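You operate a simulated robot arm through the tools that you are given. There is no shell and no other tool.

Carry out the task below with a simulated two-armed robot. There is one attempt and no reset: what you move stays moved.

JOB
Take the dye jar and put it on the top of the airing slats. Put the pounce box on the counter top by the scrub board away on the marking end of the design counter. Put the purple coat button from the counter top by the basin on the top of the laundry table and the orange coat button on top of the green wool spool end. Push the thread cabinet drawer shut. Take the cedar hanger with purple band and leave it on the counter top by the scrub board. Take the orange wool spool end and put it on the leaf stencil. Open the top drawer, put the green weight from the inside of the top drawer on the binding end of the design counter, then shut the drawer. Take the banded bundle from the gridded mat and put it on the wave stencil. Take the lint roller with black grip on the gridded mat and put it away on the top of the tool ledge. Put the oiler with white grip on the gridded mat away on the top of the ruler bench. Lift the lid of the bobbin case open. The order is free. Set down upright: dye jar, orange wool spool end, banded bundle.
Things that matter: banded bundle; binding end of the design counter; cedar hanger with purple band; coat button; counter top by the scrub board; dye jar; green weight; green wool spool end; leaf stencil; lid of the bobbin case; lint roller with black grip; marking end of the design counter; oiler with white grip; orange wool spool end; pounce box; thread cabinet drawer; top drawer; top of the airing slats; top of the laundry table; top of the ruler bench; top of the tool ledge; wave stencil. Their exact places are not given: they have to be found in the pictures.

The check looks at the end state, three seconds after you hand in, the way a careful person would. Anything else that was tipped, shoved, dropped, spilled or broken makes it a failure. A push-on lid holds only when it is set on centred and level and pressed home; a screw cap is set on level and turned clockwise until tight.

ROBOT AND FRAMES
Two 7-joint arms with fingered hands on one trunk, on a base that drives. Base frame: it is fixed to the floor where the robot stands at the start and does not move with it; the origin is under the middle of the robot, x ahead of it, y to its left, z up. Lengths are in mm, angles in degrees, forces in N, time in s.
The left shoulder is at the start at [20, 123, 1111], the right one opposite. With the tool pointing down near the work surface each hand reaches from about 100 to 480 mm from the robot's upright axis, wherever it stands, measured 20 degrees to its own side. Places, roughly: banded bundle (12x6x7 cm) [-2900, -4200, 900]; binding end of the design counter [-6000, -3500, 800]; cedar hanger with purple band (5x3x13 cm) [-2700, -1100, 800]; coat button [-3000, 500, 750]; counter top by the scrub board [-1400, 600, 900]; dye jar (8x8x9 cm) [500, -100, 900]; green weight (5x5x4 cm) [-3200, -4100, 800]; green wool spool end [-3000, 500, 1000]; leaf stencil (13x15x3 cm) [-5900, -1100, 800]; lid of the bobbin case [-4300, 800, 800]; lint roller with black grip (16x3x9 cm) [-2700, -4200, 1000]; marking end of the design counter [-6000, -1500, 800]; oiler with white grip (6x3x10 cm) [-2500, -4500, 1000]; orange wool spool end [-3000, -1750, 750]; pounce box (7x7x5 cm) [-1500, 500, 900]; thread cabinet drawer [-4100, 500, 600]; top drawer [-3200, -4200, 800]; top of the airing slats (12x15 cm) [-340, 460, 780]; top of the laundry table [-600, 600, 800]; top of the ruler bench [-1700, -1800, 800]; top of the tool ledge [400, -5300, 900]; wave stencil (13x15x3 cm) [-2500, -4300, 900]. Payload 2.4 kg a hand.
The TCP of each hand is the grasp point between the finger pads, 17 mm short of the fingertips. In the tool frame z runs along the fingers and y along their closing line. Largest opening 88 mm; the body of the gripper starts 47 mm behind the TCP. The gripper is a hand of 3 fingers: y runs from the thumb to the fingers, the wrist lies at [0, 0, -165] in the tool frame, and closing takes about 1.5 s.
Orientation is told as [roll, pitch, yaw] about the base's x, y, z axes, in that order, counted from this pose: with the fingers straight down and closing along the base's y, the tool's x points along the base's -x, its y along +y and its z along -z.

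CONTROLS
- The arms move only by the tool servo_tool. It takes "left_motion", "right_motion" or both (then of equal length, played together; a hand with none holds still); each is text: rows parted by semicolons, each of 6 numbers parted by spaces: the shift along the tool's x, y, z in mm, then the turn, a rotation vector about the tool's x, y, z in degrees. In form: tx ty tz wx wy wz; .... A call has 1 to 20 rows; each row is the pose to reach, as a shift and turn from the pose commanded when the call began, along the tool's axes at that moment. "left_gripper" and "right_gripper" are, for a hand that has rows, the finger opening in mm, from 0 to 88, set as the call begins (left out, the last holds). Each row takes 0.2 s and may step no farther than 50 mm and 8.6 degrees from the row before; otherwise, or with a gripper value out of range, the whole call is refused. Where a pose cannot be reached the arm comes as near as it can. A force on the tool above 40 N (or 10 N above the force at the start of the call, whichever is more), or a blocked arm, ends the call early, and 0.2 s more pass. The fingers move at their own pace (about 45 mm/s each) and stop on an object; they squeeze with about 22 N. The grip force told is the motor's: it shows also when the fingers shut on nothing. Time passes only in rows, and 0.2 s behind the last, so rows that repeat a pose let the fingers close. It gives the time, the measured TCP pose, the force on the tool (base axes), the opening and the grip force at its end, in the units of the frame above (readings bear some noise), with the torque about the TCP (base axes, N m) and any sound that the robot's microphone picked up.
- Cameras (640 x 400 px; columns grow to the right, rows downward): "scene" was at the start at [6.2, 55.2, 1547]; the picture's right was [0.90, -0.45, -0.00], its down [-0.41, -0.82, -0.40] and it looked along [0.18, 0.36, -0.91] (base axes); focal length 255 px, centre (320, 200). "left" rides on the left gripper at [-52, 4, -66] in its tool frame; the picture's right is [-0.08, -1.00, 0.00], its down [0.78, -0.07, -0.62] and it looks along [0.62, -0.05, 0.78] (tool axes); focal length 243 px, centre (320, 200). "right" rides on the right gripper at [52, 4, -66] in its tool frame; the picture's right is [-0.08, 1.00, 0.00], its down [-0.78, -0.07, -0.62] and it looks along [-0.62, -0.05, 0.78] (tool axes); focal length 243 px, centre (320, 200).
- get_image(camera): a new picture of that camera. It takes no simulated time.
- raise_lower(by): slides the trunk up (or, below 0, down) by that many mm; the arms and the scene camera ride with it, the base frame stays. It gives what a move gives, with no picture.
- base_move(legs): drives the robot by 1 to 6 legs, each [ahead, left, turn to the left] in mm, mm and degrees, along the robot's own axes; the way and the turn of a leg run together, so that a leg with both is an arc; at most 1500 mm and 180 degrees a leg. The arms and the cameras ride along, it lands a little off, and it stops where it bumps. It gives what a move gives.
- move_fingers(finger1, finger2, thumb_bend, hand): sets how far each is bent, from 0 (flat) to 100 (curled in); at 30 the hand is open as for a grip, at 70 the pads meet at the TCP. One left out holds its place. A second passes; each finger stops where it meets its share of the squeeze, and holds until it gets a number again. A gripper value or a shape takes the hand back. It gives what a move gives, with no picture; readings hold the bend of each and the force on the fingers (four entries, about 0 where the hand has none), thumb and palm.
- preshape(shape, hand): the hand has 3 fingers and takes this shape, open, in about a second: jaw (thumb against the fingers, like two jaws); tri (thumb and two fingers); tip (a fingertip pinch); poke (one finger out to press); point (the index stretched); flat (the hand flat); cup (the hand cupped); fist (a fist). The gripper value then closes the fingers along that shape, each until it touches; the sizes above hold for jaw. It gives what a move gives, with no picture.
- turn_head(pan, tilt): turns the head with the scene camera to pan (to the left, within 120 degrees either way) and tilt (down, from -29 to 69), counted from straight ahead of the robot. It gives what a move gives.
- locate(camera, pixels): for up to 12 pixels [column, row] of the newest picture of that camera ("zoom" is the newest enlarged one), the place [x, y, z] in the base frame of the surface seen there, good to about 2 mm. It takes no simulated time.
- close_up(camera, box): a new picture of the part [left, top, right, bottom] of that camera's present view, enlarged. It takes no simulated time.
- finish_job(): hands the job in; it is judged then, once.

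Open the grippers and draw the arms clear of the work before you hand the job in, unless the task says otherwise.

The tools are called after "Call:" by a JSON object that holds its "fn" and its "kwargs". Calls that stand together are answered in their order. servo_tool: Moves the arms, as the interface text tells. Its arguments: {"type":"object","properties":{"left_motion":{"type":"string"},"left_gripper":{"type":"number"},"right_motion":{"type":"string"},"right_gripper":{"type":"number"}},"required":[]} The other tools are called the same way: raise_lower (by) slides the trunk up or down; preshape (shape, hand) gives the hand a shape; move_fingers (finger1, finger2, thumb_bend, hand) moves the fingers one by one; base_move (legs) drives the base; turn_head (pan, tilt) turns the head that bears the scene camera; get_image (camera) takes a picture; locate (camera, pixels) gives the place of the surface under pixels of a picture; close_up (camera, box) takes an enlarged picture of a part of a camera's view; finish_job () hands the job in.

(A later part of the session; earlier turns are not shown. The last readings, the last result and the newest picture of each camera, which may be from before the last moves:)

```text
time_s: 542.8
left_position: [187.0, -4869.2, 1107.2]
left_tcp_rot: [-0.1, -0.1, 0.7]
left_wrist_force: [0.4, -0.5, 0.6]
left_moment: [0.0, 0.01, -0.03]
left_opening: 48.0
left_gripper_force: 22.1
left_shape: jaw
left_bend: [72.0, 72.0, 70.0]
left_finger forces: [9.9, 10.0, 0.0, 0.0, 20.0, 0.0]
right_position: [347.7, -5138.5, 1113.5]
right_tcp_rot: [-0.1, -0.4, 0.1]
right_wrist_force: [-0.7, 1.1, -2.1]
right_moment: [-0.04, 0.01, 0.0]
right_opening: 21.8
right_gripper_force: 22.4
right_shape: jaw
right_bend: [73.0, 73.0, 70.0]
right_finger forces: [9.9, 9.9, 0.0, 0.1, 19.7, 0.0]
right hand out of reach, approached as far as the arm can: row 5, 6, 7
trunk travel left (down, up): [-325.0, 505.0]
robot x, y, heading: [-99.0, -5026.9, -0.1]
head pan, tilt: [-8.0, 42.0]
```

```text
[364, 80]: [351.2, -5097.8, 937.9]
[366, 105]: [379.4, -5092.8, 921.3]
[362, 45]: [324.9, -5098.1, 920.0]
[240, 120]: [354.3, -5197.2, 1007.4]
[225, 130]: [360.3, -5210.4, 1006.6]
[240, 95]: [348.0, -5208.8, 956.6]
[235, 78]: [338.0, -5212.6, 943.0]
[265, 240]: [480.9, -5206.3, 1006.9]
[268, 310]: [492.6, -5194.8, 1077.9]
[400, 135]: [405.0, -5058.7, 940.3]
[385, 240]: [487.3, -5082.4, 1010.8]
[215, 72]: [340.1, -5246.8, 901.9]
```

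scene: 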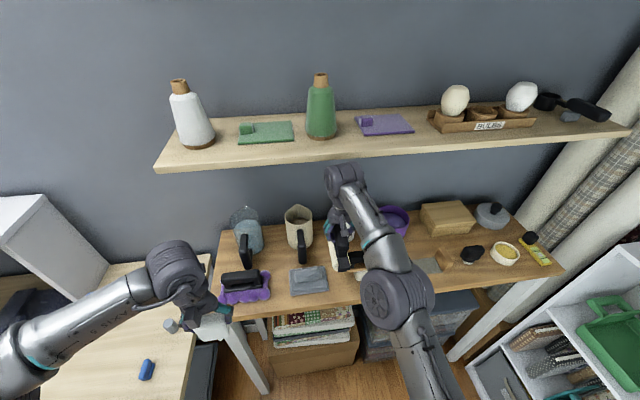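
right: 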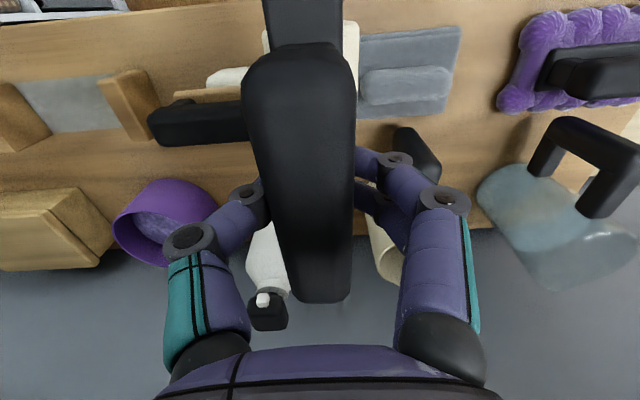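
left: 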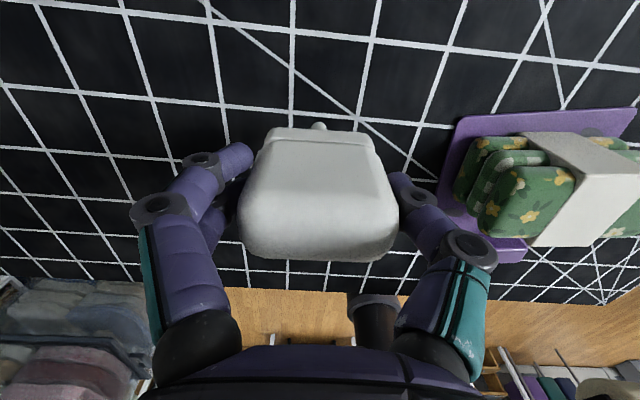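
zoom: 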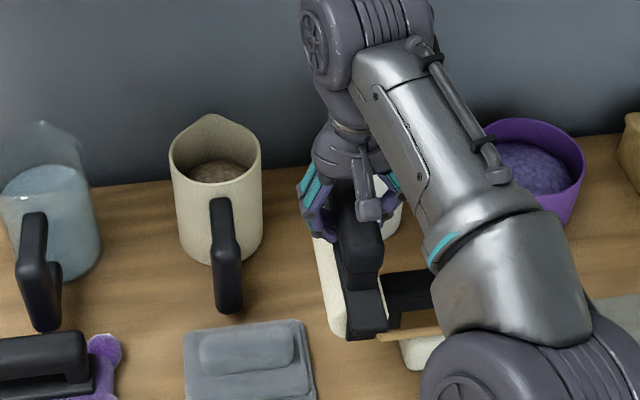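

The lane is actually ~95 mm wide (y −5193…−5098). I centre on y≈−5146 and lower to ~20 mm above the top.

Call:
{"fn": "servo_tool", "kwargs": {"right_motion": "0 -4 30 0 0 0; 0 -7.5 60 0 0 0; -8 -7.5 80 0 0 0; -15 -7.5 100 0 0 0; -15 -7.5 103 0 0 0; -15 -7.5 103 0 0 0"}}

Call:
{"fn": "get_image", "kwargs": {"camera": "right"}}

Call:
{"fn": "close_up", "kwargs": {"camera": "scene", "box": [250, 190, 410, 310]}}

```text
time_s: 544.2
left_position: [187.3, -4869.0, 1107.4]
left_tcp_rot: [-0.1, -0.1, 0.7]
left_wrist_force: [-0.1, -0.9, -0.1]
left_moment: [0.01, -0.01, 0.03]
left_opening: 48.1
left_gripper_force: 21.9
left_shape: jaw
left_bend: [72.0, 72.0, 70.0]
left_finger forces: [9.9, 10.0, 0.0, 0.0, 19.9, 0.0]
right_position: [364.1, -5144.6, 1010.5]
right_tcp_rot: [-0.1, -0.4, 0.0]
right_wrist_force: [0.1, 1.4, -0.4]
right_moment: [-0.03, -0.02, 0.01]
right_opening: 22.0
right_gripper_force: 22.3
right_shape: jaw
right_bend: [73.0, 73.0, 70.0]
right_finger forces: [10.9, 10.9, 0.1, 0.0, 23.6, 0.1]
trunk travel left (down, up): [-325.0, 505.0]
robot x, y, heading: [-96.9, -5028.2, -0.3]
head pan, tilt: [-8.0, 42.0]
```

```text
taken
```

right: 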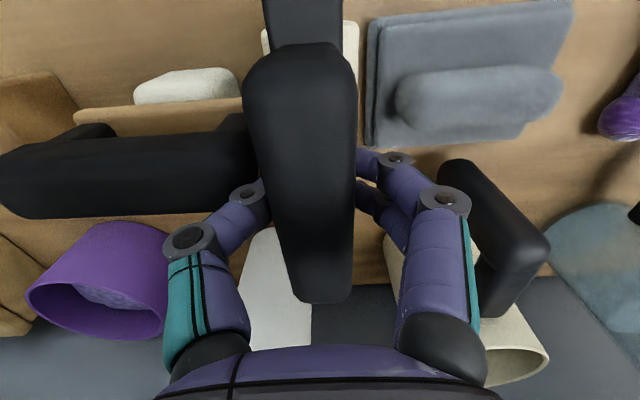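

```text
3.33 times, centred on (330, 250) of scene
```

zoom: 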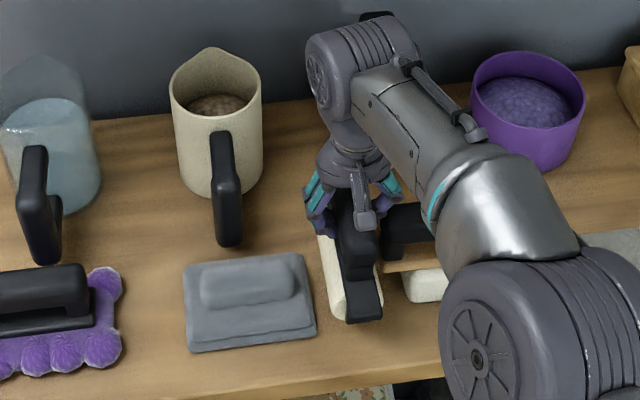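

The thumb side seems to be touching the neighbouring roller's handle end (thumb force up a bit). I shift 12 mm toward the sponge side before lowering.

Call:
{"fn": "servo_tool", "kwargs": {"right_motion": "0 6 -5 0 0 0; 0 12 -5 0 0 0; 0 12 -5 0 0 0"}}

Call:
{"fn": "get_image", "kwargs": {"camera": "right"}}

Call:
{"fn": "locate", "kwargs": {"camera": "right", "pixels": [[230, 150], [240, 140], [220, 120], [180, 90], [365, 100], [370, 60], [368, 130]]}}

```text
time_s: 545.0
left_position: [187.1, -4870.2, 1107.0]
left_tcp_rot: [-0.1, -0.1, 0.8]
left_wrist_force: [0.7, -0.1, -1.0]
left_moment: [0.01, 0.02, -0.03]
left_opening: 48.3
left_gripper_force: 22.1
left_shape: jaw
left_bend: [72.0, 72.0, 70.0]
left_finger forces: [9.8, 10.0, 0.1, 0.1, 19.8, 0.0]
right_position: [364.4, -5134.6, 1016.0]
right_tcp_rot: [-0.1, -0.4, 0.1]
right_wrist_force: [-0.1, 0.3, -2.2]
right_moment: [0.05, 0.02, -0.01]
right_opening: 21.6
right_gripper_force: 21.9
right_shape: jaw
right_bend: [73.0, 73.0, 70.0]
right_finger forces: [10.6, 10.7, 0.0, 0.0, 21.4, 0.0]
trunk travel left (down, up): [-325.0, 505.0]
robot x, y, heading: [-100.4, -5024.4, -0.3]
head pan, tilt: [-8.0, 42.0]
```

```text
taken
```

right: 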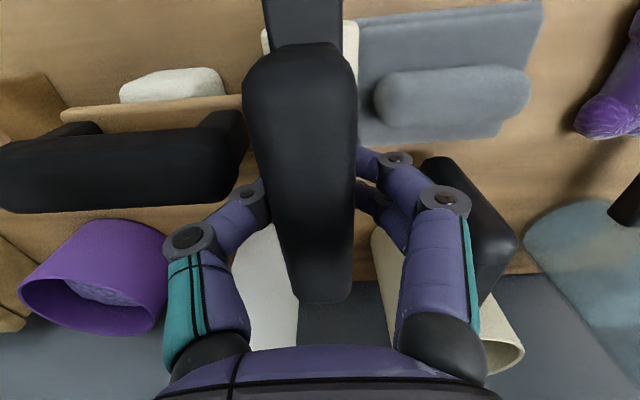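

```text
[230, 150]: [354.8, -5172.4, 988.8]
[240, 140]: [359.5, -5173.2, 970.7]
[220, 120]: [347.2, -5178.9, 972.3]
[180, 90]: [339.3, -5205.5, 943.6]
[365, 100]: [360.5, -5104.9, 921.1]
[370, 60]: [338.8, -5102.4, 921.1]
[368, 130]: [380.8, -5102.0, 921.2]
```

I check whether the neighbouring roller is undisturbed by locating its handle and base again.

Call:
{"fn": "locate", "kwargs": {"camera": "right", "pixels": [[130, 165], [60, 170], [200, 165], [220, 170], [130, 110], [200, 105], [170, 85], [235, 105], [90, 112]]}}

Call:
{"fn": "close_up", "kwargs": {"camera": "right", "box": [0, 50, 280, 240]}}

Call:
{"fn": "get_image", "kwargs": {"camera": "scene"}}

```text
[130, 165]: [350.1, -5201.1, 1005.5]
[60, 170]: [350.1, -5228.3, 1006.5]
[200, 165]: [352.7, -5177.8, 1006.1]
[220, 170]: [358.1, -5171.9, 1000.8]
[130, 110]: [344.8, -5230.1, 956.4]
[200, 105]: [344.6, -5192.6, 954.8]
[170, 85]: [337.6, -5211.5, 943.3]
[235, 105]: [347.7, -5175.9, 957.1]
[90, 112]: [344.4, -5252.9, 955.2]
```

```text
2.11 times, centred on (140, 145) of right
```

zoom: 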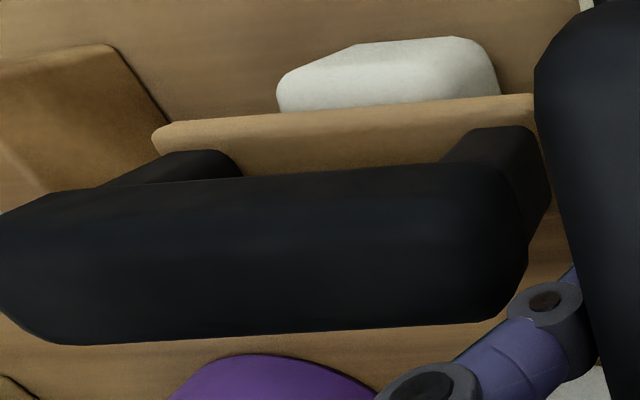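

```text
taken
```

scene: 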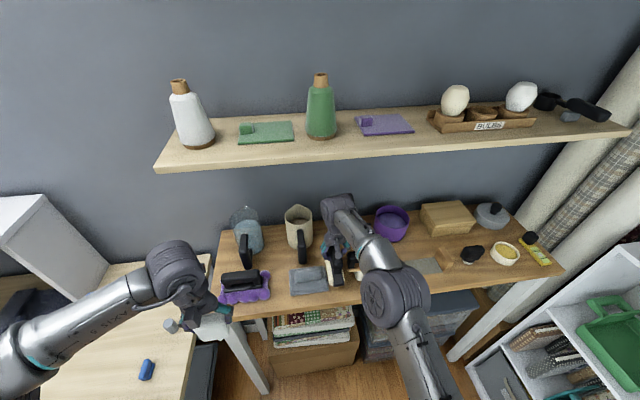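

The neighbour is undisturbed; its handle end is at y≈−5168 for x 340–365. Placing my hand ~30 mm farther back avoids it. I drive the base 30 mm ahead and check.

Call:
{"fn": "servo_tool", "kwargs": {"right_motion": "0 3 -15 0 0 0; 0 3 -15 0 0 0"}}

Call:
{"fn": "base_move", "kwargs": {"legs": [[32, 0, 0.3]]}}

Call:
{"fn": "get_image", "kwargs": {"camera": "right"}}

Call:
{"fn": "locate", "kwargs": {"camera": "right", "pixels": [[270, 260], [265, 290], [380, 260], [470, 190], [430, 170], [225, 140], [365, 80], [240, 120]]}}

```text
time_s: 545.6
left_position: [186.5, -4870.1, 1107.4]
left_tcp_rot: [0.0, -0.1, 0.6]
left_wrist_force: [-0.2, -0.7, -0.4]
left_moment: [0.03, -0.01, -0.01]
left_opening: 48.1
left_gripper_force: 21.8
left_shape: jaw
left_bend: [72.0, 72.0, 70.0]
left_finger forces: [10.0, 10.1, 0.1, 0.1, 20.0, 0.0]
right_position: [364.0, -5130.8, 1032.0]
right_tcp_rot: [-0.1, -0.5, 0.1]
right_wrist_force: [-0.2, 1.1, -1.2]
right_moment: [-0.03, 0.0, -0.02]
right_opening: 21.7
right_gripper_force: 22.2
right_shape: jaw
right_bend: [73.0, 73.0, 70.0]
right_finger forces: [10.7, 10.7, 0.1, 0.0, 21.4, 0.0]
trunk travel left (down, up): [-325.0, 505.0]
robot x, y, heading: [-101.5, -5028.9, 0.0]
head pan, tilt: [-8.0, 42.0]
```

```text
time_s: 546.5
left_position: [219.5, -4867.2, 1105.6]
left_tcp_rot: [-0.1, -0.1, 1.0]
left_wrist_force: [-0.5, 0.7, -0.2]
left_moment: [-0.03, 0.02, -0.01]
left_opening: 47.7
left_gripper_force: 21.6
left_shape: jaw
left_bend: [72.0, 72.0, 70.0]
left_finger forces: [9.9, 10.0, 0.1, 0.0, 19.9, 0.1]
right_position: [399.4, -5128.2, 1029.6]
right_tcp_rot: [-0.1, -0.3, 0.4]
right_wrist_force: [0.5, 0.1, -1.9]
right_moment: [-0.01, -0.01, 0.0]
right_opening: 21.8
right_gripper_force: 22.1
right_shape: jaw
right_bend: [73.0, 73.0, 70.0]
right_finger forces: [10.7, 10.6, 0.1, 0.2, 21.4, 0.0]
trunk travel left (down, up): [-325.0, 505.0]
robot x, y, heading: [-65.3, -5029.1, 0.1]
head pan, tilt: [-8.0, 42.0]
```

```text
taken
```

right: 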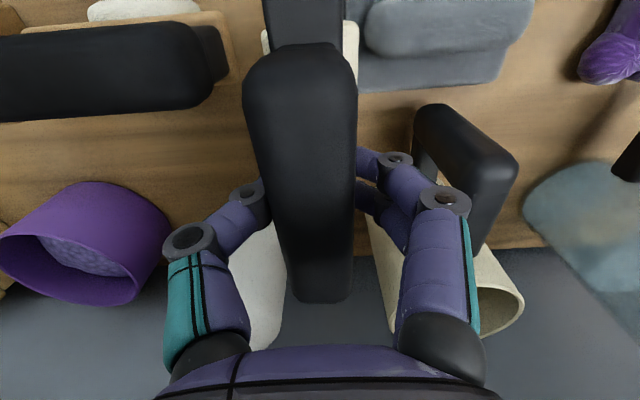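

```text
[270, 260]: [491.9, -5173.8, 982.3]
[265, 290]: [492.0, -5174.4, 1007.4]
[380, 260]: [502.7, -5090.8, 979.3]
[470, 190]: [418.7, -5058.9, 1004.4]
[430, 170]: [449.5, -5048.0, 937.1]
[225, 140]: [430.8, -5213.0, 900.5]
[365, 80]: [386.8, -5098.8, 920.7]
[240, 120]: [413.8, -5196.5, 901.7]
```

Clear of the neighbour now. I shift 8 mm to the middle between cup handle and bottle and lower to just above the top.

Call:
{"fn": "servo_tool", "kwargs": {"right_motion": "4 -4 0 0 0 0; 8 -8 0 0 0 0; 8 -8 15 0 0 0; 8 -8 28 0 0 0; 8 -8 35 0 0 0; 8 -8 35 0 0 0"}}

Call:
{"fn": "get_image", "kwargs": {"camera": "right"}}

```text
time_s: 547.9
left_position: [219.2, -4867.8, 1106.5]
left_tcp_rot: [-0.1, -0.1, 0.9]
left_wrist_force: [0.3, 0.4, 0.0]
left_moment: [-0.03, -0.01, -0.01]
left_opening: 47.8
left_gripper_force: 21.9
left_shape: jaw
left_bend: [72.0, 72.0, 70.0]
left_finger forces: [10.0, 10.0, 0.1, 0.1, 19.9, 0.0]
right_position: [390.3, -5137.0, 994.7]
right_tcp_rot: [0.0, -0.4, 0.4]
right_wrist_force: [0.3, 0.6, -2.1]
right_moment: [-0.05, 0.02, 0.02]
right_opening: 21.8
right_gripper_force: 22.3
right_shape: jaw
right_bend: [73.0, 73.0, 70.0]
right_finger forces: [10.6, 10.7, 0.0, 0.0, 21.5, 0.0]
trunk travel left (down, up): [-325.0, 505.0]
robot x, y, heading: [-67.2, -5021.5, 0.2]
head pan, tilt: [-8.0, 42.0]
```

```text
taken
```

right: 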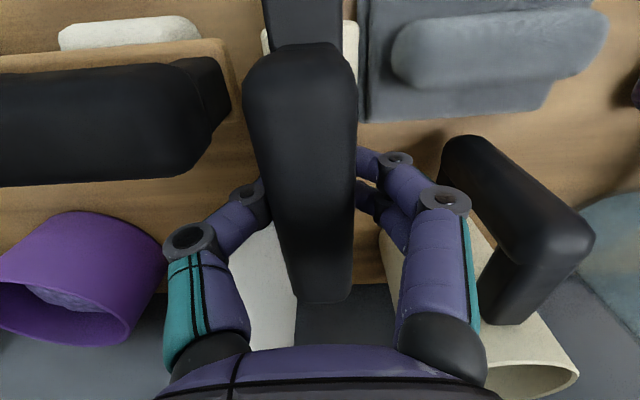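

All clear with unchanged finger forces. I lower the last millimetres to contact.

Call:
{"fn": "servo_tool", "kwargs": {"right_motion": "0 0 1.5 0 0 0; 0 0 2.5 0 0 0; 0 0 2.5 0 0 0"}}

Call:
{"fn": "servo_tool", "kwargs": {"right_motion": "0 0 0.8 0 0 0; 0 0 1.6 0 0 0; 0 0 1.6 0 0 0"}}

```text
time_s: 548.7
left_position: [218.1, -4868.6, 1106.1]
left_tcp_rot: [-0.1, -0.1, 0.9]
left_wrist_force: [-0.7, -0.1, -0.5]
left_moment: [0.01, -0.01, 0.02]
left_opening: 48.0
left_gripper_force: 21.9
left_shape: jaw
left_bend: [72.0, 72.0, 70.0]
left_finger forces: [9.9, 10.0, 0.0, 0.0, 19.9, 0.0]
right_position: [390.5, -5136.3, 993.2]
right_tcp_rot: [-0.2, -0.4, 0.3]
right_wrist_force: [0.1, 0.1, -1.8]
right_moment: [-0.02, 0.03, -0.02]
right_opening: 21.8
right_gripper_force: 21.5
right_shape: jaw
right_bend: [73.0, 73.0, 70.0]
right_finger forces: [10.7, 10.7, 0.0, 0.0, 21.4, 0.0]
trunk travel left (down, up): [-325.0, 505.0]
robot x, y, heading: [-63.9, -5026.7, 0.1]
head pan, tilt: [-8.0, 42.0]
```

```text
time_s: 549.5
left_position: [219.0, -4868.0, 1107.2]
left_tcp_rot: [-0.1, -0.1, 0.9]
left_wrist_force: [-0.4, -0.1, 0.3]
left_moment: [0.01, 0.01, 0.01]
left_opening: 47.8
left_gripper_force: 21.9
left_shape: jaw
left_bend: [72.0, 72.0, 70.0]
left_finger forces: [9.8, 10.0, 0.0, 0.0, 19.9, 0.0]
right_position: [389.4, -5136.1, 990.6]
right_tcp_rot: [-0.1, -0.5, 0.4]
right_wrist_force: [0.5, -0.9, -1.4]
right_moment: [0.01, 0.02, 0.0]
right_opening: 21.7
right_gripper_force: 22.7
right_shape: jaw
right_bend: [73.0, 73.0, 70.0]
right_finger forces: [10.7, 10.7, 0.0, 0.1, 21.5, 0.1]
trunk travel left (down, up): [-325.0, 505.0]
robot x, y, heading: [-69.1, -5025.0, 0.3]
head pan, tilt: [-8.0, 42.0]
```

Call:
{"fn": "servo_tool", "kwargs": {"right_motion": "0 0 0.8 0 0 0; 0 0 1.6 0 0 0; 0 0 1.6 0 0 0"}}

Call:
{"fn": "servo_tool", "kwargs": {"right_motion": "0 0 0.8 0 0 0; 0 0 0.8 0 0 0"}}

```text
time_s: 550.3
left_position: [218.1, -4867.0, 1106.7]
left_tcp_rot: [-0.1, -0.1, 0.8]
left_wrist_force: [-0.4, -0.1, -1.2]
left_moment: [0.01, -0.01, 0.01]
left_opening: 48.2
left_gripper_force: 22.3
left_shape: jaw
left_bend: [72.0, 72.0, 70.0]
left_finger forces: [9.9, 10.0, 0.1, 0.0, 20.0, 0.1]
right_position: [390.0, -5137.3, 989.8]
right_tcp_rot: [-0.1, -0.4, 0.4]
right_wrist_force: [-1.9, 0.1, 0.5]
right_moment: [0.02, -0.03, 0.01]
right_opening: 21.7
right_gripper_force: 21.9
right_shape: jaw
right_bend: [73.0, 73.0, 70.0]
right_finger forces: [10.7, 10.8, 0.0, 0.0, 21.5, 0.0]
trunk travel left (down, up): [-325.0, 505.0]
robot x, y, heading: [-66.6, -5027.2, 0.1]
head pan, tilt: [-8.0, 42.0]
```

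```text
time_s: 550.9
left_position: [217.7, -4868.6, 1107.0]
left_tcp_rot: [-0.1, -0.1, 0.9]
left_wrist_force: [-1.1, 0.3, 0.1]
left_moment: [0.03, 0.03, 0.0]
left_opening: 47.7
left_gripper_force: 22.3
left_shape: jaw
left_bend: [72.0, 72.0, 70.0]
left_finger forces: [10.0, 10.0, 0.1, 0.0, 20.0, 0.1]
right_position: [390.0, -5136.6, 989.9]
right_tcp_rot: [-0.1, -0.5, 0.4]
right_wrist_force: [1.9, 0.9, 3.9]
right_moment: [0.01, -0.03, -0.03]
right_opening: 21.6
right_gripper_force: 22.6
right_shape: jaw
right_bend: [73.0, 73.0, 70.0]
right_finger forces: [10.8, 11.0, 0.0, 0.0, 21.7, 0.0]
trunk travel left (down, up): [-325.0, 505.0]
robot x, y, heading: [-65.1, -5028.5, 0.2]
head pan, tilt: [-8.0, 42.0]
```

The roller rests on the ledge. I open only slightly (to 40 mm), rise straight up, and check that it stays.

Call:
{"fn": "servo_tool", "kwargs": {"right_motion": "0 0 0.4 0 0 0; 0 0 0.4 0 0 0; 0 0 0.4 0 0 0; 0 0 0.4 0 0 0; 0 0 -10 0 0 0; 0 0 -30 0 0 0; 0 0 -50 0 0 0; 5 0 -70 0 0 0; 20 0 -85 0 0 0; 20 0 -85 0 0 0", "right_gripper": 40}}

Call:
{"fn": "get_image", "kwargs": {"camera": "right"}}

Call:
{"fn": "close_up", "kwargs": {"camera": "scene", "box": [230, 180, 430, 320]}}

```text
time_s: 553.1
left_position: [218.2, -4868.0, 1106.9]
left_tcp_rot: [-0.1, -0.1, 0.9]
left_wrist_force: [0.0, -0.4, -1.0]
left_moment: [-0.04, 0.02, 0.03]
left_opening: 47.9
left_gripper_force: 21.6
left_shape: jaw
left_bend: [72.0, 72.0, 70.0]
left_finger forces: [10.0, 10.0, 0.1, 0.0, 19.9, 0.1]
right_position: [368.6, -5136.7, 1074.7]
right_tcp_rot: [0.0, -0.4, 0.5]
right_wrist_force: [0.2, -0.2, 0.7]
right_moment: [-0.01, 0.04, 0.02]
right_opening: 40.0
right_gripper_force: 0.1
right_shape: jaw
right_bend: [73.0, 73.0, 70.0]
right_finger forces: [0.0, 0.1, 0.0, 0.0, 0.0, 0.0]
trunk travel left (down, up): [-325.0, 505.0]
robot x, y, heading: [-65.3, -5027.5, 0.3]
head pan, tilt: [-8.0, 42.0]
```

```text
taken
```

right: 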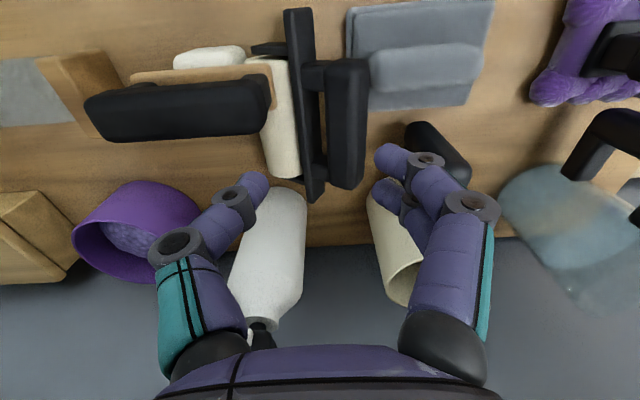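

```text
2.86 times, centred on (330, 250) of scene
```

zoom: 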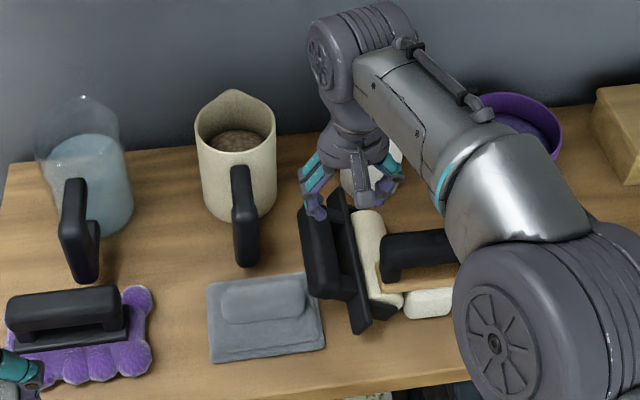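

The lint roller has tipped onto its side as I withdrew. I move the hand away and look closely at how it lies and whether neighbours were touched.

Call:
{"fn": "servo_tool", "kwargs": {"right_motion": "40 0 -10 0 0 0; 80 0 -10 0 0 0; 120 0 -10 0 0 0; 120 -45 -10 0 0 0; 120 -90 -10 0 0 0; 120 -130 -10 0 0 0"}}

Call:
{"fn": "close_up", "kwargs": {"camera": "scene", "box": [260, 210, 400, 320]}}

Call:
{"fn": "get_image", "kwargs": {"camera": "scene"}}

Call:
{"fn": "locate", "kwargs": {"camera": "scene", "pixels": [[345, 255], [348, 270], [335, 265], [357, 268], [366, 270], [375, 275], [372, 262], [322, 268], [350, 300], [362, 285]]}}

```text
time_s: 554.5
left_position: [218.3, -4868.6, 1107.3]
left_tcp_rot: [-0.1, -0.1, 0.9]
left_wrist_force: [0.2, 0.5, -1.1]
left_moment: [-0.01, -0.02, -0.02]
left_opening: 48.3
left_gripper_force: 21.3
left_shape: jaw
left_bend: [72.0, 72.0, 70.0]
left_finger forces: [9.9, 10.0, 0.0, 0.0, 19.9, 0.1]
right_position: [250.9, -5270.0, 1083.8]
right_tcp_rot: [-0.1, -0.3, 0.5]
right_wrist_force: [-0.8, 0.9, -0.4]
right_moment: [0.02, 0.0, -0.01]
right_opening: 39.7
right_gripper_force: 0.1
right_shape: jaw
right_bend: [73.0, 73.0, 70.0]
right_finger forces: [0.0, 0.0, 0.1, 0.0, 0.0, 0.0]
trunk travel left (down, up): [-325.0, 505.0]
robot x, y, heading: [-66.5, -5026.0, 0.3]
head pan, tilt: [-8.0, 42.0]
```

```text
3.64 times, centred on (330, 265) of scene
```

zoom: 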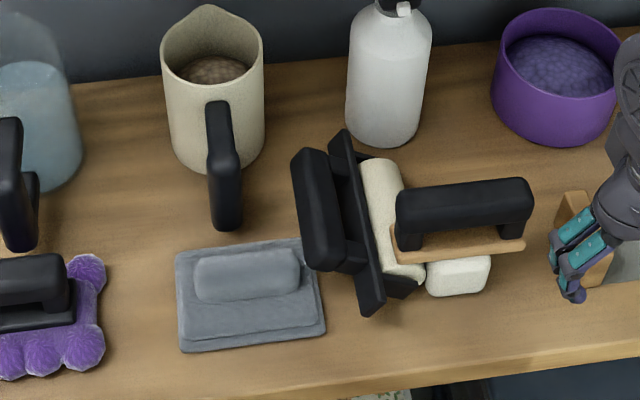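

```text
taken
```

scene: 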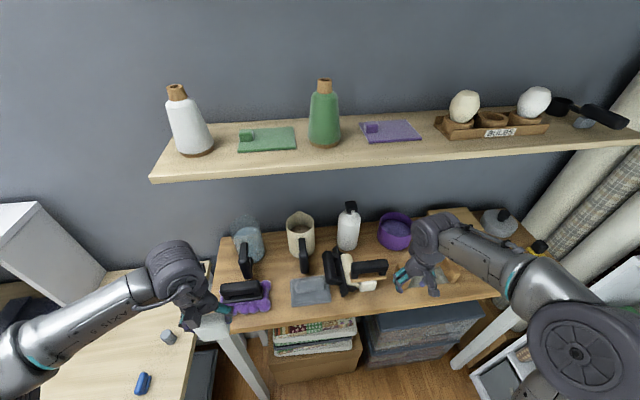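

```text
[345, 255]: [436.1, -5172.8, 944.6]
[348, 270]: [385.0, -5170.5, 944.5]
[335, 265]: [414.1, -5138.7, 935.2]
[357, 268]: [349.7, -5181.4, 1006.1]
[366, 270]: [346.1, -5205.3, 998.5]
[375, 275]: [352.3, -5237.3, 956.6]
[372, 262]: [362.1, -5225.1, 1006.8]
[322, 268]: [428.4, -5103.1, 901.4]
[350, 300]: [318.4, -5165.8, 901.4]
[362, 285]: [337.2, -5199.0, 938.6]
```

The roller lies stably on its side on the ledge (no upright demand for it), and the neighbours are where they were. I leave it and go to the ruler bench with the oiler.

Call:
{"fn": "base_move", "kwargs": {"legs": [[-300, 0, 0], [0, 0, 90], [700, 0, 0], [0, 1330, 0], [900, 0, 0], [700, 0, 0]]}}

Call:
{"fn": "turn_head", "kwargs": {"pan": 0, "tilt": 30}}

Call:
{"fn": "get_image", "kwargs": {"camera": "scene"}}

```text
time_s: 578.0
left_position: [-1931.3, -2475.5, 1105.5]
left_tcp_rot: [-0.1, -0.1, 92.7]
left_wrist_force: [-0.6, -0.1, -1.4]
left_moment: [0.02, 0.01, 0.0]
left_opening: 48.3
left_gripper_force: 21.6
left_shape: jaw
left_bend: [72.0, 72.0, 70.0]
left_finger forces: [9.8, 9.9, 0.0, 0.0, 19.9, 0.0]
right_position: [-1532.6, -2432.3, 1084.6]
right_tcp_rot: [-0.2, -0.4, 92.0]
right_wrist_force: [-0.5, -0.9, 0.3]
right_moment: [0.0, -0.02, -0.01]
right_opening: 40.0
right_gripper_force: 0.1
right_shape: jaw
right_bend: [73.0, 73.0, 70.0]
right_finger forces: [0.0, 0.1, 0.1, 0.0, 0.1, 0.1]
trunk travel left (down, up): [-325.0, 505.0]
robot x, y, heading: [-1764.0, -2755.1, 91.9]
head pan, tilt: [-8.0, 42.0]
```

```text
time_s: 578.7
left_position: [-1931.3, -2474.1, 1106.0]
left_tcp_rot: [-0.1, -0.1, 92.6]
left_wrist_force: [0.5, 0.1, 0.0]
left_moment: [-0.01, -0.01, -0.03]
left_opening: 48.0
left_gripper_force: 21.8
left_shape: jaw
left_bend: [72.0, 72.0, 70.0]
left_finger forces: [9.9, 10.0, 0.1, 0.1, 19.8, 0.0]
right_position: [-1531.8, -2431.3, 1085.5]
right_tcp_rot: [-0.1, -0.5, 92.0]
right_wrist_force: [0.4, -0.4, -0.3]
right_moment: [0.02, 0.01, 0.01]
right_opening: 39.9
right_gripper_force: 0.0
right_shape: jaw
right_bend: [73.0, 73.0, 70.0]
right_finger forces: [0.0, 0.0, 0.1, 0.0, 0.0, 0.0]
trunk travel left (down, up): [-325.0, 505.0]
robot x, y, heading: [-1766.7, -2755.2, 92.0]
head pan, tilt: [0.0, 30.0]
```

```text
taken
```

scene: 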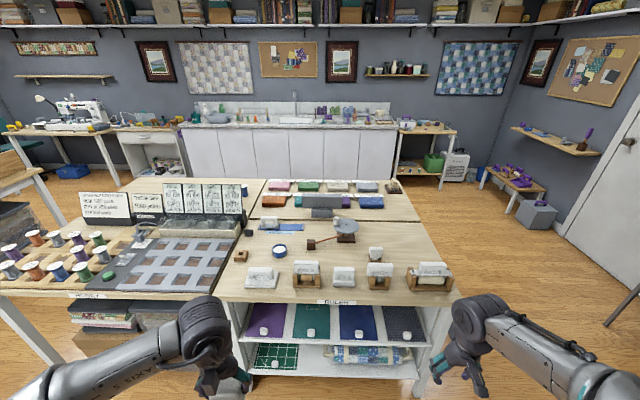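

The bench labelled "RULER" is ahead. I zoom and locate a free spot on its top.

Call:
{"fn": "close_up", "kwargs": {"camera": "scene", "box": [220, 200, 470, 310]}}

Call:
{"fn": "locate", "kwargs": {"camera": "scene", "pixels": [[410, 248], [405, 235], [330, 258], [235, 275], [338, 302], [225, 295], [458, 290], [378, 275], [430, 275], [262, 278], [245, 300], [400, 300]]}}

```text
2.56 times, centred on (345, 255) of scene
```

zoom: 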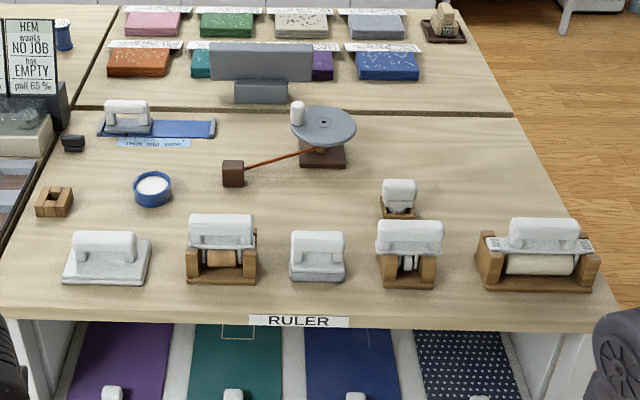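

```text
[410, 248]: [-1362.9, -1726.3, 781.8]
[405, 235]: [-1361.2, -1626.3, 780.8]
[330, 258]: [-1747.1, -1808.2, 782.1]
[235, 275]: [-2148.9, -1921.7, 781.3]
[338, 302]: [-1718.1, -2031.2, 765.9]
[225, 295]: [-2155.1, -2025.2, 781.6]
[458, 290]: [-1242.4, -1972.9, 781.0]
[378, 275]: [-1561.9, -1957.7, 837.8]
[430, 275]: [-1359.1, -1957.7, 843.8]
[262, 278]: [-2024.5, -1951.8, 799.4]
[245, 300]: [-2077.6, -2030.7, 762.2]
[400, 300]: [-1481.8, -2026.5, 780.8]
```

There is a clear area behind the front row near [-1747, -1825]. I align and drive up to the bench so the left hand can reach it.

Call:
{"fn": "base_move", "kwargs": {"legs": [[0, 0, -2], [0, -165, 0], [488, 0, 0]]}}

Call:
{"fn": "turn_head", "kwargs": {"pan": 10, "tilt": 45}}

Call:
{"fn": "get_image", "kwargs": {"camera": "scene"}}

Call:
{"fn": "get_image", "kwargs": {"camera": "left"}}

```text
time_s: 583.1
left_position: [-1749.8, -1976.4, 1106.7]
left_tcp_rot: [-0.1, -0.2, 90.1]
left_wrist_force: [-1.0, 0.2, -0.2]
left_moment: [-0.01, 0.0, 0.01]
left_opening: 47.8
left_gripper_force: 22.0
left_shape: jaw
left_bend: [72.0, 72.0, 70.0]
left_finger forces: [9.9, 10.0, 0.0, 0.0, 19.8, 0.0]
right_position: [-1348.5, -1949.2, 1084.4]
right_tcp_rot: [-0.1, -0.5, 89.6]
right_wrist_force: [0.2, -0.7, 0.0]
right_moment: [0.0, 0.03, -0.02]
right_opening: 40.0
right_gripper_force: 0.0
right_shape: jaw
right_bend: [73.0, 73.0, 70.0]
right_finger forces: [0.0, 0.0, 0.0, 0.0, 0.0, 0.0]
trunk travel left (down, up): [-325.0, 505.0]
robot x, y, heading: [-1596.0, -2263.8, 89.2]
head pan, tilt: [0.0, 30.0]
```

```text
time_s: 583.8
left_position: [-1748.9, -1977.3, 1107.1]
left_tcp_rot: [-0.1, -0.1, 90.1]
left_wrist_force: [0.0, 0.4, -0.1]
left_moment: [0.0, 0.0, -0.01]
left_opening: 47.8
left_gripper_force: 22.3
left_shape: jaw
left_bend: [72.0, 72.0, 70.0]
left_finger forces: [9.9, 10.0, 0.0, 0.1, 19.9, 0.0]
right_position: [-1349.2, -1949.1, 1084.1]
right_tcp_rot: [-0.1, -0.3, 89.6]
right_wrist_force: [-0.1, -0.3, 0.4]
right_moment: [-0.01, 0.02, 0.03]
right_opening: 40.0
right_gripper_force: 0.0
right_shape: jaw
right_bend: [73.0, 73.0, 70.0]
right_finger forces: [0.0, 0.0, 0.0, 0.0, 0.1, 0.0]
trunk travel left (down, up): [-325.0, 505.0]
robot x, y, heading: [-1595.3, -2259.6, 89.3]
head pan, tilt: [10.0, 45.0]
```

```text
taken
```

scene: 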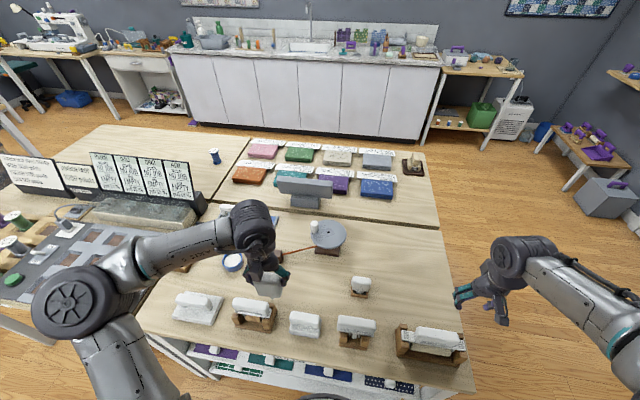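

```text
taken
```

left: 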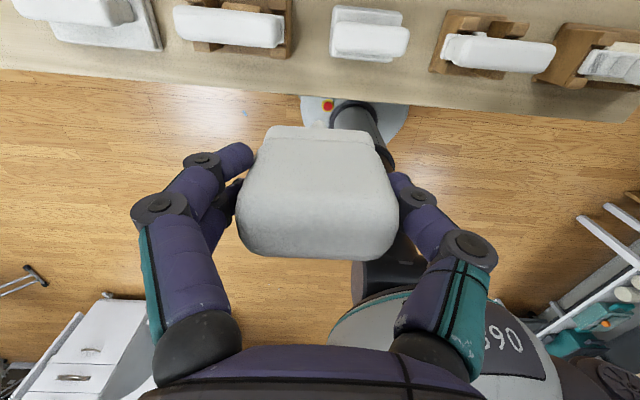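

I check the free area in this view around (310, 285) and the red cord near it.

Call:
{"fn": "locate", "kwargs": {"camera": "scene", "pixels": [[310, 285], [320, 295], [300, 300], [290, 248], [325, 258], [305, 315], [345, 305], [330, 275], [360, 285], [255, 305], [296, 290]]}}

Call:
{"fn": "close_up", "kwargs": {"camera": "scene", "box": [200, 210, 400, 350]}}

```text
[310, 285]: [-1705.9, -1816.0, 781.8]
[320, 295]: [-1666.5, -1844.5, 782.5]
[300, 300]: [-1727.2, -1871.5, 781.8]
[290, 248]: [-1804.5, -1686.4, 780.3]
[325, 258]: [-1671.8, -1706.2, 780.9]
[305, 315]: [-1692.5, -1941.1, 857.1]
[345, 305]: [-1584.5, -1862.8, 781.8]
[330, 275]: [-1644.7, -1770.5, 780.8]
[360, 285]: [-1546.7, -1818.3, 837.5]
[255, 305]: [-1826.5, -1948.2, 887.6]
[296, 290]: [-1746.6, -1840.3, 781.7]
```

```text
2.86 times, centred on (300, 280) of scene
```

zoom: 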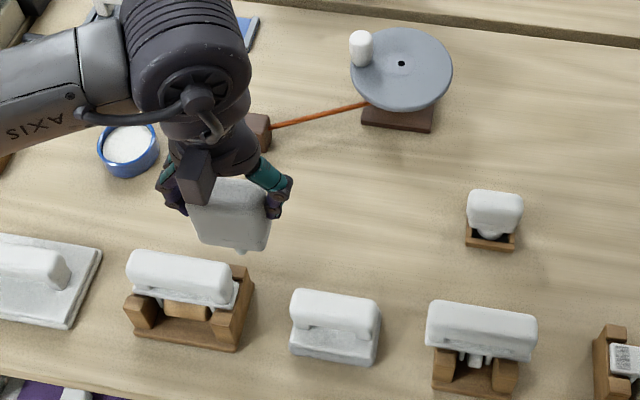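

I move the oiler over [-1705, -1832] and lower to ~20 mm above the bench.

Call:
{"fn": "servo_tool", "kwargs": {"left_motion": "-40 -12 0 0 0 0; -80 -24 0 0 0 0; -115 -35 0 0 0 0; -145 -44 0 0 0 0; -145 -44 45 0 0 0; -145 -44 90 0 0 0; -145 -44 135 0 0 0; -145 -44 180 0 0 0; -145 -44 215 0 0 0; -145 -44 230 0 0 0; -145 -44 230 0 0 0"}}

Call:
{"fn": "get_image", "kwargs": {"camera": "left"}}

Call:
{"fn": "close_up", "kwargs": {"camera": "scene", "box": [200, 210, 400, 350]}}

```text
time_s: 586.2
left_position: [-1703.2, -1831.5, 876.6]
left_tcp_rot: [-0.2, -0.1, 90.1]
left_wrist_force: [0.0, -0.6, -0.5]
left_moment: [-0.02, 0.01, 0.01]
left_opening: 48.0
left_gripper_force: 22.1
left_shape: jaw
left_bend: [72.0, 72.0, 70.0]
left_finger forces: [9.8, 9.9, 0.0, 0.0, 19.8, 0.0]
right_position: [-1348.0, -1950.7, 1083.5]
right_tcp_rot: [-0.1, -0.3, 89.6]
right_wrist_force: [0.9, 0.0, 0.6]
right_moment: [-0.01, -0.03, 0.03]
right_opening: 40.0
right_gripper_force: 0.0
right_shape: jaw
right_bend: [73.0, 73.0, 70.0]
right_finger forces: [0.0, 0.0, 0.0, 0.0, 0.1, 0.1]
trunk travel left (down, up): [-325.0, 505.0]
robot x, y, heading: [-1595.1, -2260.7, 89.3]
head pan, tilt: [10.0, 45.0]
```

```text
taken
```

left: 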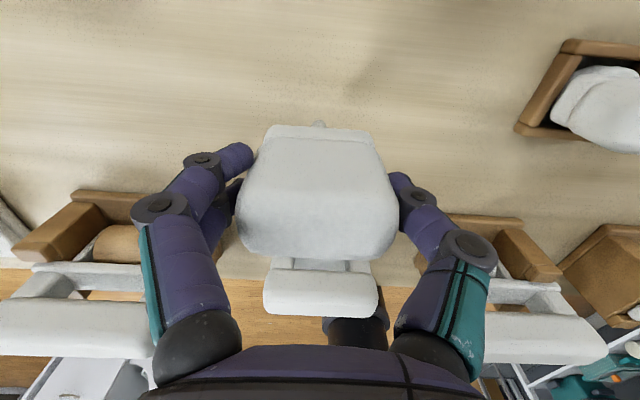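

```text
2.86 times, centred on (300, 280) of scene
```

zoom: 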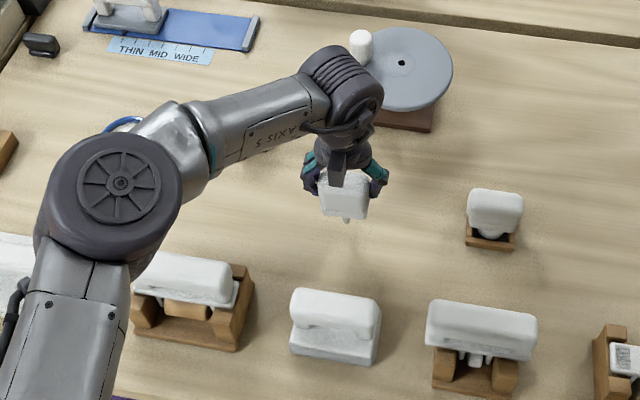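

The spot is free all around. I lower to contact.

Call:
{"fn": "servo_tool", "kwargs": {"left_motion": "-6 0 8 0 0 0; -6 0 14 0 0 0; -6 0 17 0 0 0; -6 0 18.5 0 0 0; -6 0 18.5 0 0 0"}}

Call:
{"fn": "servo_tool", "kwargs": {"left_motion": "0 0 0.8 0 0 0; 0 0 1.6 0 0 0; 0 0 1.6 0 0 0"}}

Call:
{"fn": "close_up", "kwargs": {"camera": "scene", "box": [280, 240, 340, 300]}}

```text
time_s: 587.4
left_position: [-1705.8, -1824.4, 858.4]
left_tcp_rot: [-0.1, -0.1, 90.1]
left_wrist_force: [0.5, 0.7, -0.9]
left_moment: [-0.01, 0.01, -0.02]
left_opening: 47.7
left_gripper_force: 21.8
left_shape: jaw
left_bend: [72.0, 72.0, 70.0]
left_finger forces: [10.0, 10.0, 0.1, 0.0, 19.8, 0.1]
right_position: [-1349.8, -1949.8, 1084.0]
right_tcp_rot: [-0.1, -0.4, 89.6]
right_wrist_force: [-0.1, -0.5, -0.7]
right_moment: [-0.02, 0.01, 0.0]
right_opening: 39.6
right_gripper_force: 0.0
right_shape: jaw
right_bend: [73.0, 73.0, 70.0]
right_finger forces: [0.1, 0.0, 0.0, 0.0, 0.0, 0.0]
trunk travel left (down, up): [-325.0, 505.0]
robot x, y, heading: [-1594.6, -2263.9, 89.4]
head pan, tilt: [10.0, 45.0]
```

```text
time_s: 588.2
left_position: [-1705.3, -1826.7, 857.0]
left_tcp_rot: [0.0, -0.1, 90.1]
left_wrist_force: [0.1, 1.0, -1.3]
left_moment: [0.02, 0.0, 0.0]
left_opening: 48.0
left_gripper_force: 22.2
left_shape: jaw
left_bend: [72.0, 72.0, 70.0]
left_finger forces: [9.9, 10.0, 0.0, 0.0, 19.8, 0.1]
right_position: [-1346.8, -1950.2, 1084.3]
right_tcp_rot: [-0.1, -0.4, 89.7]
right_wrist_force: [-0.4, -0.2, 0.4]
right_moment: [0.03, -0.04, -0.02]
right_opening: 39.8
right_gripper_force: 0.2
right_shape: jaw
right_bend: [73.0, 73.0, 70.0]
right_finger forces: [0.0, 0.0, 0.1, 0.1, 0.1, 0.1]
trunk travel left (down, up): [-325.0, 505.0]
robot x, y, heading: [-1594.9, -2263.3, 89.0]
head pan, tilt: [10.0, 45.0]
```

```text
6.67 times, centred on (310, 270) of scene
```

zoom: 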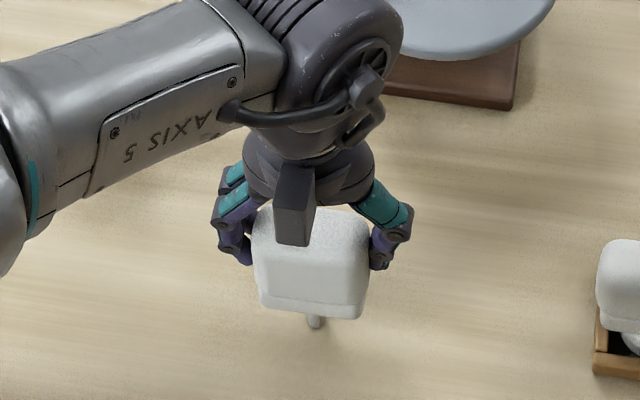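

No contact yet, and I see the oiler would stand only on its thin spout. To avoid an uncontrolled fall, I'll lay it down: raise, tilt it 45° (spout forward), and set it in the free area behind the front row.

Call:
{"fn": "servo_tool", "kwargs": {"left_motion": "0 0 -20 0 -7 0; 0 0 -40 0 -14 0; 0 0 -40 0 -22 0; 0 0 -40 0 -30 0; 0 0 -40 0 -38 0; 0 0 -40 0 -45 0; 0 0 -20 0 -45 0; -2 0 0 0 -45 0; -2 0 0 0 -45 0"}}

Call:
{"fn": "get_image", "kwargs": {"camera": "scene"}}

Call:
{"fn": "close_up", "kwargs": {"camera": "scene", "box": [250, 220, 390, 330]}}

```text
time_s: 590.2
left_position: [-1705.2, -1823.1, 857.5]
left_tcp_rot: [0.0, -45.1, 90.2]
left_wrist_force: [-0.5, 0.1, -0.6]
left_moment: [0.0, -0.01, 0.0]
left_opening: 47.7
left_gripper_force: 22.3
left_shape: jaw
left_bend: [72.0, 72.0, 70.0]
left_finger forces: [9.8, 9.9, 0.0, 0.0, 19.8, 0.1]
right_position: [-1349.2, -1949.8, 1083.9]
right_tcp_rot: [-0.2, -0.3, 89.6]
right_wrist_force: [0.2, 0.5, 0.4]
right_moment: [-0.02, -0.03, 0.02]
right_opening: 39.9
right_gripper_force: 0.1
right_shape: jaw
right_bend: [73.0, 73.0, 70.0]
right_finger forces: [0.0, 0.0, 0.0, 0.0, 0.1, 0.0]
trunk travel left (down, up): [-325.0, 505.0]
robot x, y, heading: [-1599.0, -2263.0, 89.1]
head pan, tilt: [10.0, 45.0]
```

```text
taken
```

scene: 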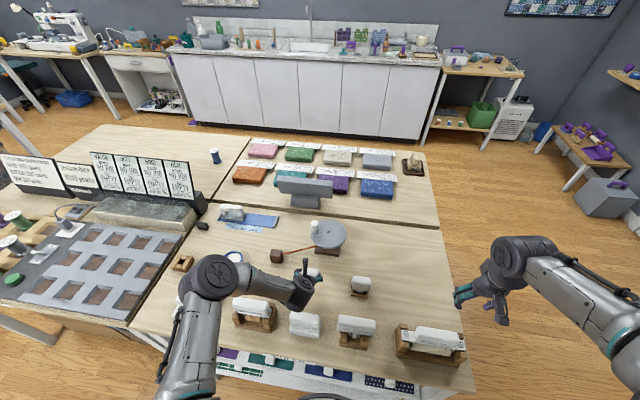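

```text
3.64 times, centred on (320, 275) of scene
```

zoom: 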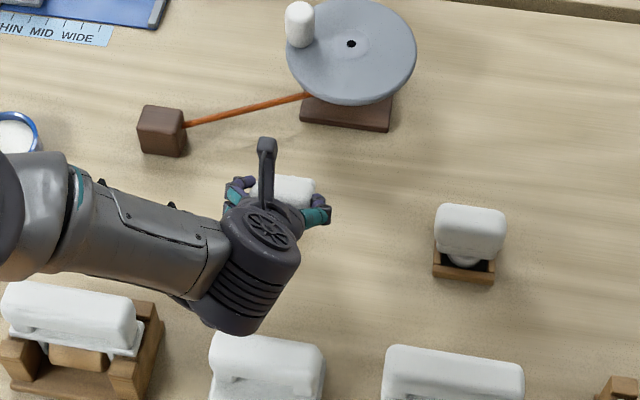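

I lower it (along base −z) until it touches the bench.

Call:
{"fn": "servo_tool", "kwargs": {"left_motion": "5.7 0 5.7 0 0 0; 9.9 0 9.9 0 0 0; 13.4 0 13.4 0 0 0; 15.6 0 15.6 0 0 0; 15.6 0 15.6 0 0 0"}}

Call:
{"fn": "servo_tool", "kwargs": {"left_motion": "0.7 0 0.7 0 0 0; 1.4 0 1.4 0 0 0; 1.4 0 1.4 0 0 0"}}

```text
time_s: 591.4
left_position: [-1704.9, -1822.3, 833.8]
left_tcp_rot: [-0.1, -45.2, 90.2]
left_wrist_force: [-1.3, -1.0, 2.6]
left_moment: [0.08, 0.0, 0.0]
left_opening: 47.6
left_gripper_force: 22.4
left_shape: jaw
left_bend: [72.0, 72.0, 70.0]
left_finger forces: [10.5, 10.1, 0.1, 0.0, 20.4, 0.1]
right_position: [-1348.4, -1949.0, 1083.8]
right_tcp_rot: [0.0, -0.3, 89.7]
right_wrist_force: [-1.0, 0.3, 0.0]
right_moment: [0.0, 0.02, 0.01]
right_opening: 40.0
right_gripper_force: 0.1
right_shape: jaw
right_bend: [73.0, 73.0, 70.0]
right_finger forces: [0.0, 0.0, 0.1, 0.0, 0.0, 0.0]
trunk travel left (down, up): [-325.0, 505.0]
robot x, y, heading: [-1598.0, -2262.4, 89.4]
head pan, tilt: [10.0, 45.0]
```

```text
time_s: 592.2
left_position: [-1705.0, -1822.3, 833.7]
left_tcp_rot: [-0.1, -45.2, 90.2]
left_wrist_force: [-0.1, -1.4, 0.7]
left_moment: [0.08, -0.04, -0.03]
left_opening: 47.4
left_gripper_force: 22.0
left_shape: jaw
left_bend: [72.0, 72.0, 70.0]
left_finger forces: [10.6, 10.1, 0.0, 0.0, 20.7, 0.0]
right_position: [-1348.3, -1950.2, 1084.6]
right_tcp_rot: [-0.1, -0.5, 89.6]
right_wrist_force: [-0.2, 0.8, -1.1]
right_moment: [-0.01, -0.01, -0.01]
right_opening: 39.9
right_gripper_force: 0.0
right_shape: jaw
right_bend: [73.0, 73.0, 70.0]
right_finger forces: [0.0, 0.0, 0.1, 0.0, 0.1, 0.0]
trunk travel left (down, up): [-325.0, 505.0]
robot x, y, heading: [-1590.9, -2264.6, 89.3]
head pan, tilt: [10.0, 45.0]
```

The spout touches the bench. I open the fingers so it lies down, and then withdraw back and up.

Call:
{"fn": "servo_tool", "kwargs": {"left_motion": "0 0 0 0 0 0; 0 0 0 0 0 0; 0 0 0 0 0 0; 0 0 0 0 0 0; 0 0 -15 0 0 0; 0 0 -40 0 0 0; 0 0 -75 0 0 0; -15 0 -105 0 8 0; -40 0 -140 0 16 0; -70 0 -165 0 24 0", "left_gripper": 75}}

Call:
{"fn": "get_image", "kwargs": {"camera": "scene"}}

Call:
{"fn": "close_up", "kwargs": {"camera": "scene", "box": [250, 220, 390, 330]}}

```text
time_s: 594.4
left_position: [-1705.2, -1889.0, 998.8]
left_tcp_rot: [-0.2, -21.1, 90.1]
left_wrist_force: [0.3, 0.2, 0.4]
left_moment: [-0.01, 0.01, -0.03]
left_opening: 74.6
left_gripper_force: 0.2
left_shape: jaw
left_bend: [54.0, 54.0, 49.0]
left_finger forces: [0.0, 0.0, 0.0, 0.1, 0.1, 0.1]
right_position: [-1348.9, -1949.9, 1085.0]
right_tcp_rot: [0.0, -0.4, 89.5]
right_wrist_force: [1.0, 0.4, -0.2]
right_moment: [0.0, 0.0, 0.0]
right_opening: 39.8
right_gripper_force: 0.0
right_shape: jaw
right_bend: [73.0, 73.0, 70.0]
right_finger forces: [0.0, 0.0, 0.0, 0.0, 0.0, 0.0]
trunk travel left (down, up): [-325.0, 505.0]
robot x, y, heading: [-1596.3, -2268.1, 89.3]
head pan, tilt: [10.0, 45.0]
```

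```text
taken
```

scene: 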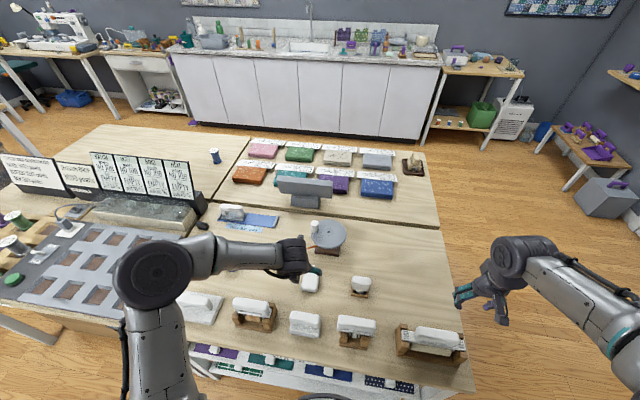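

```text
3.64 times, centred on (320, 275) of scene
```

zoom: 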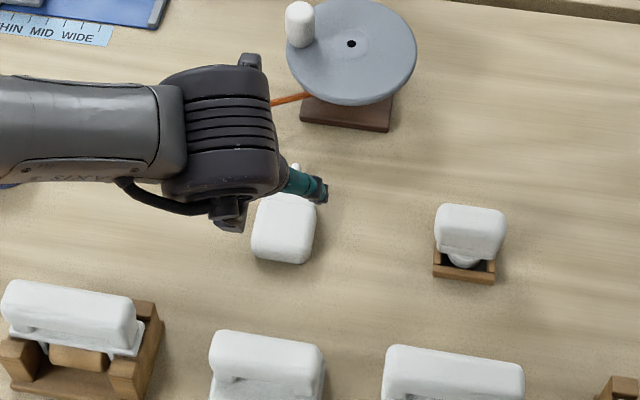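

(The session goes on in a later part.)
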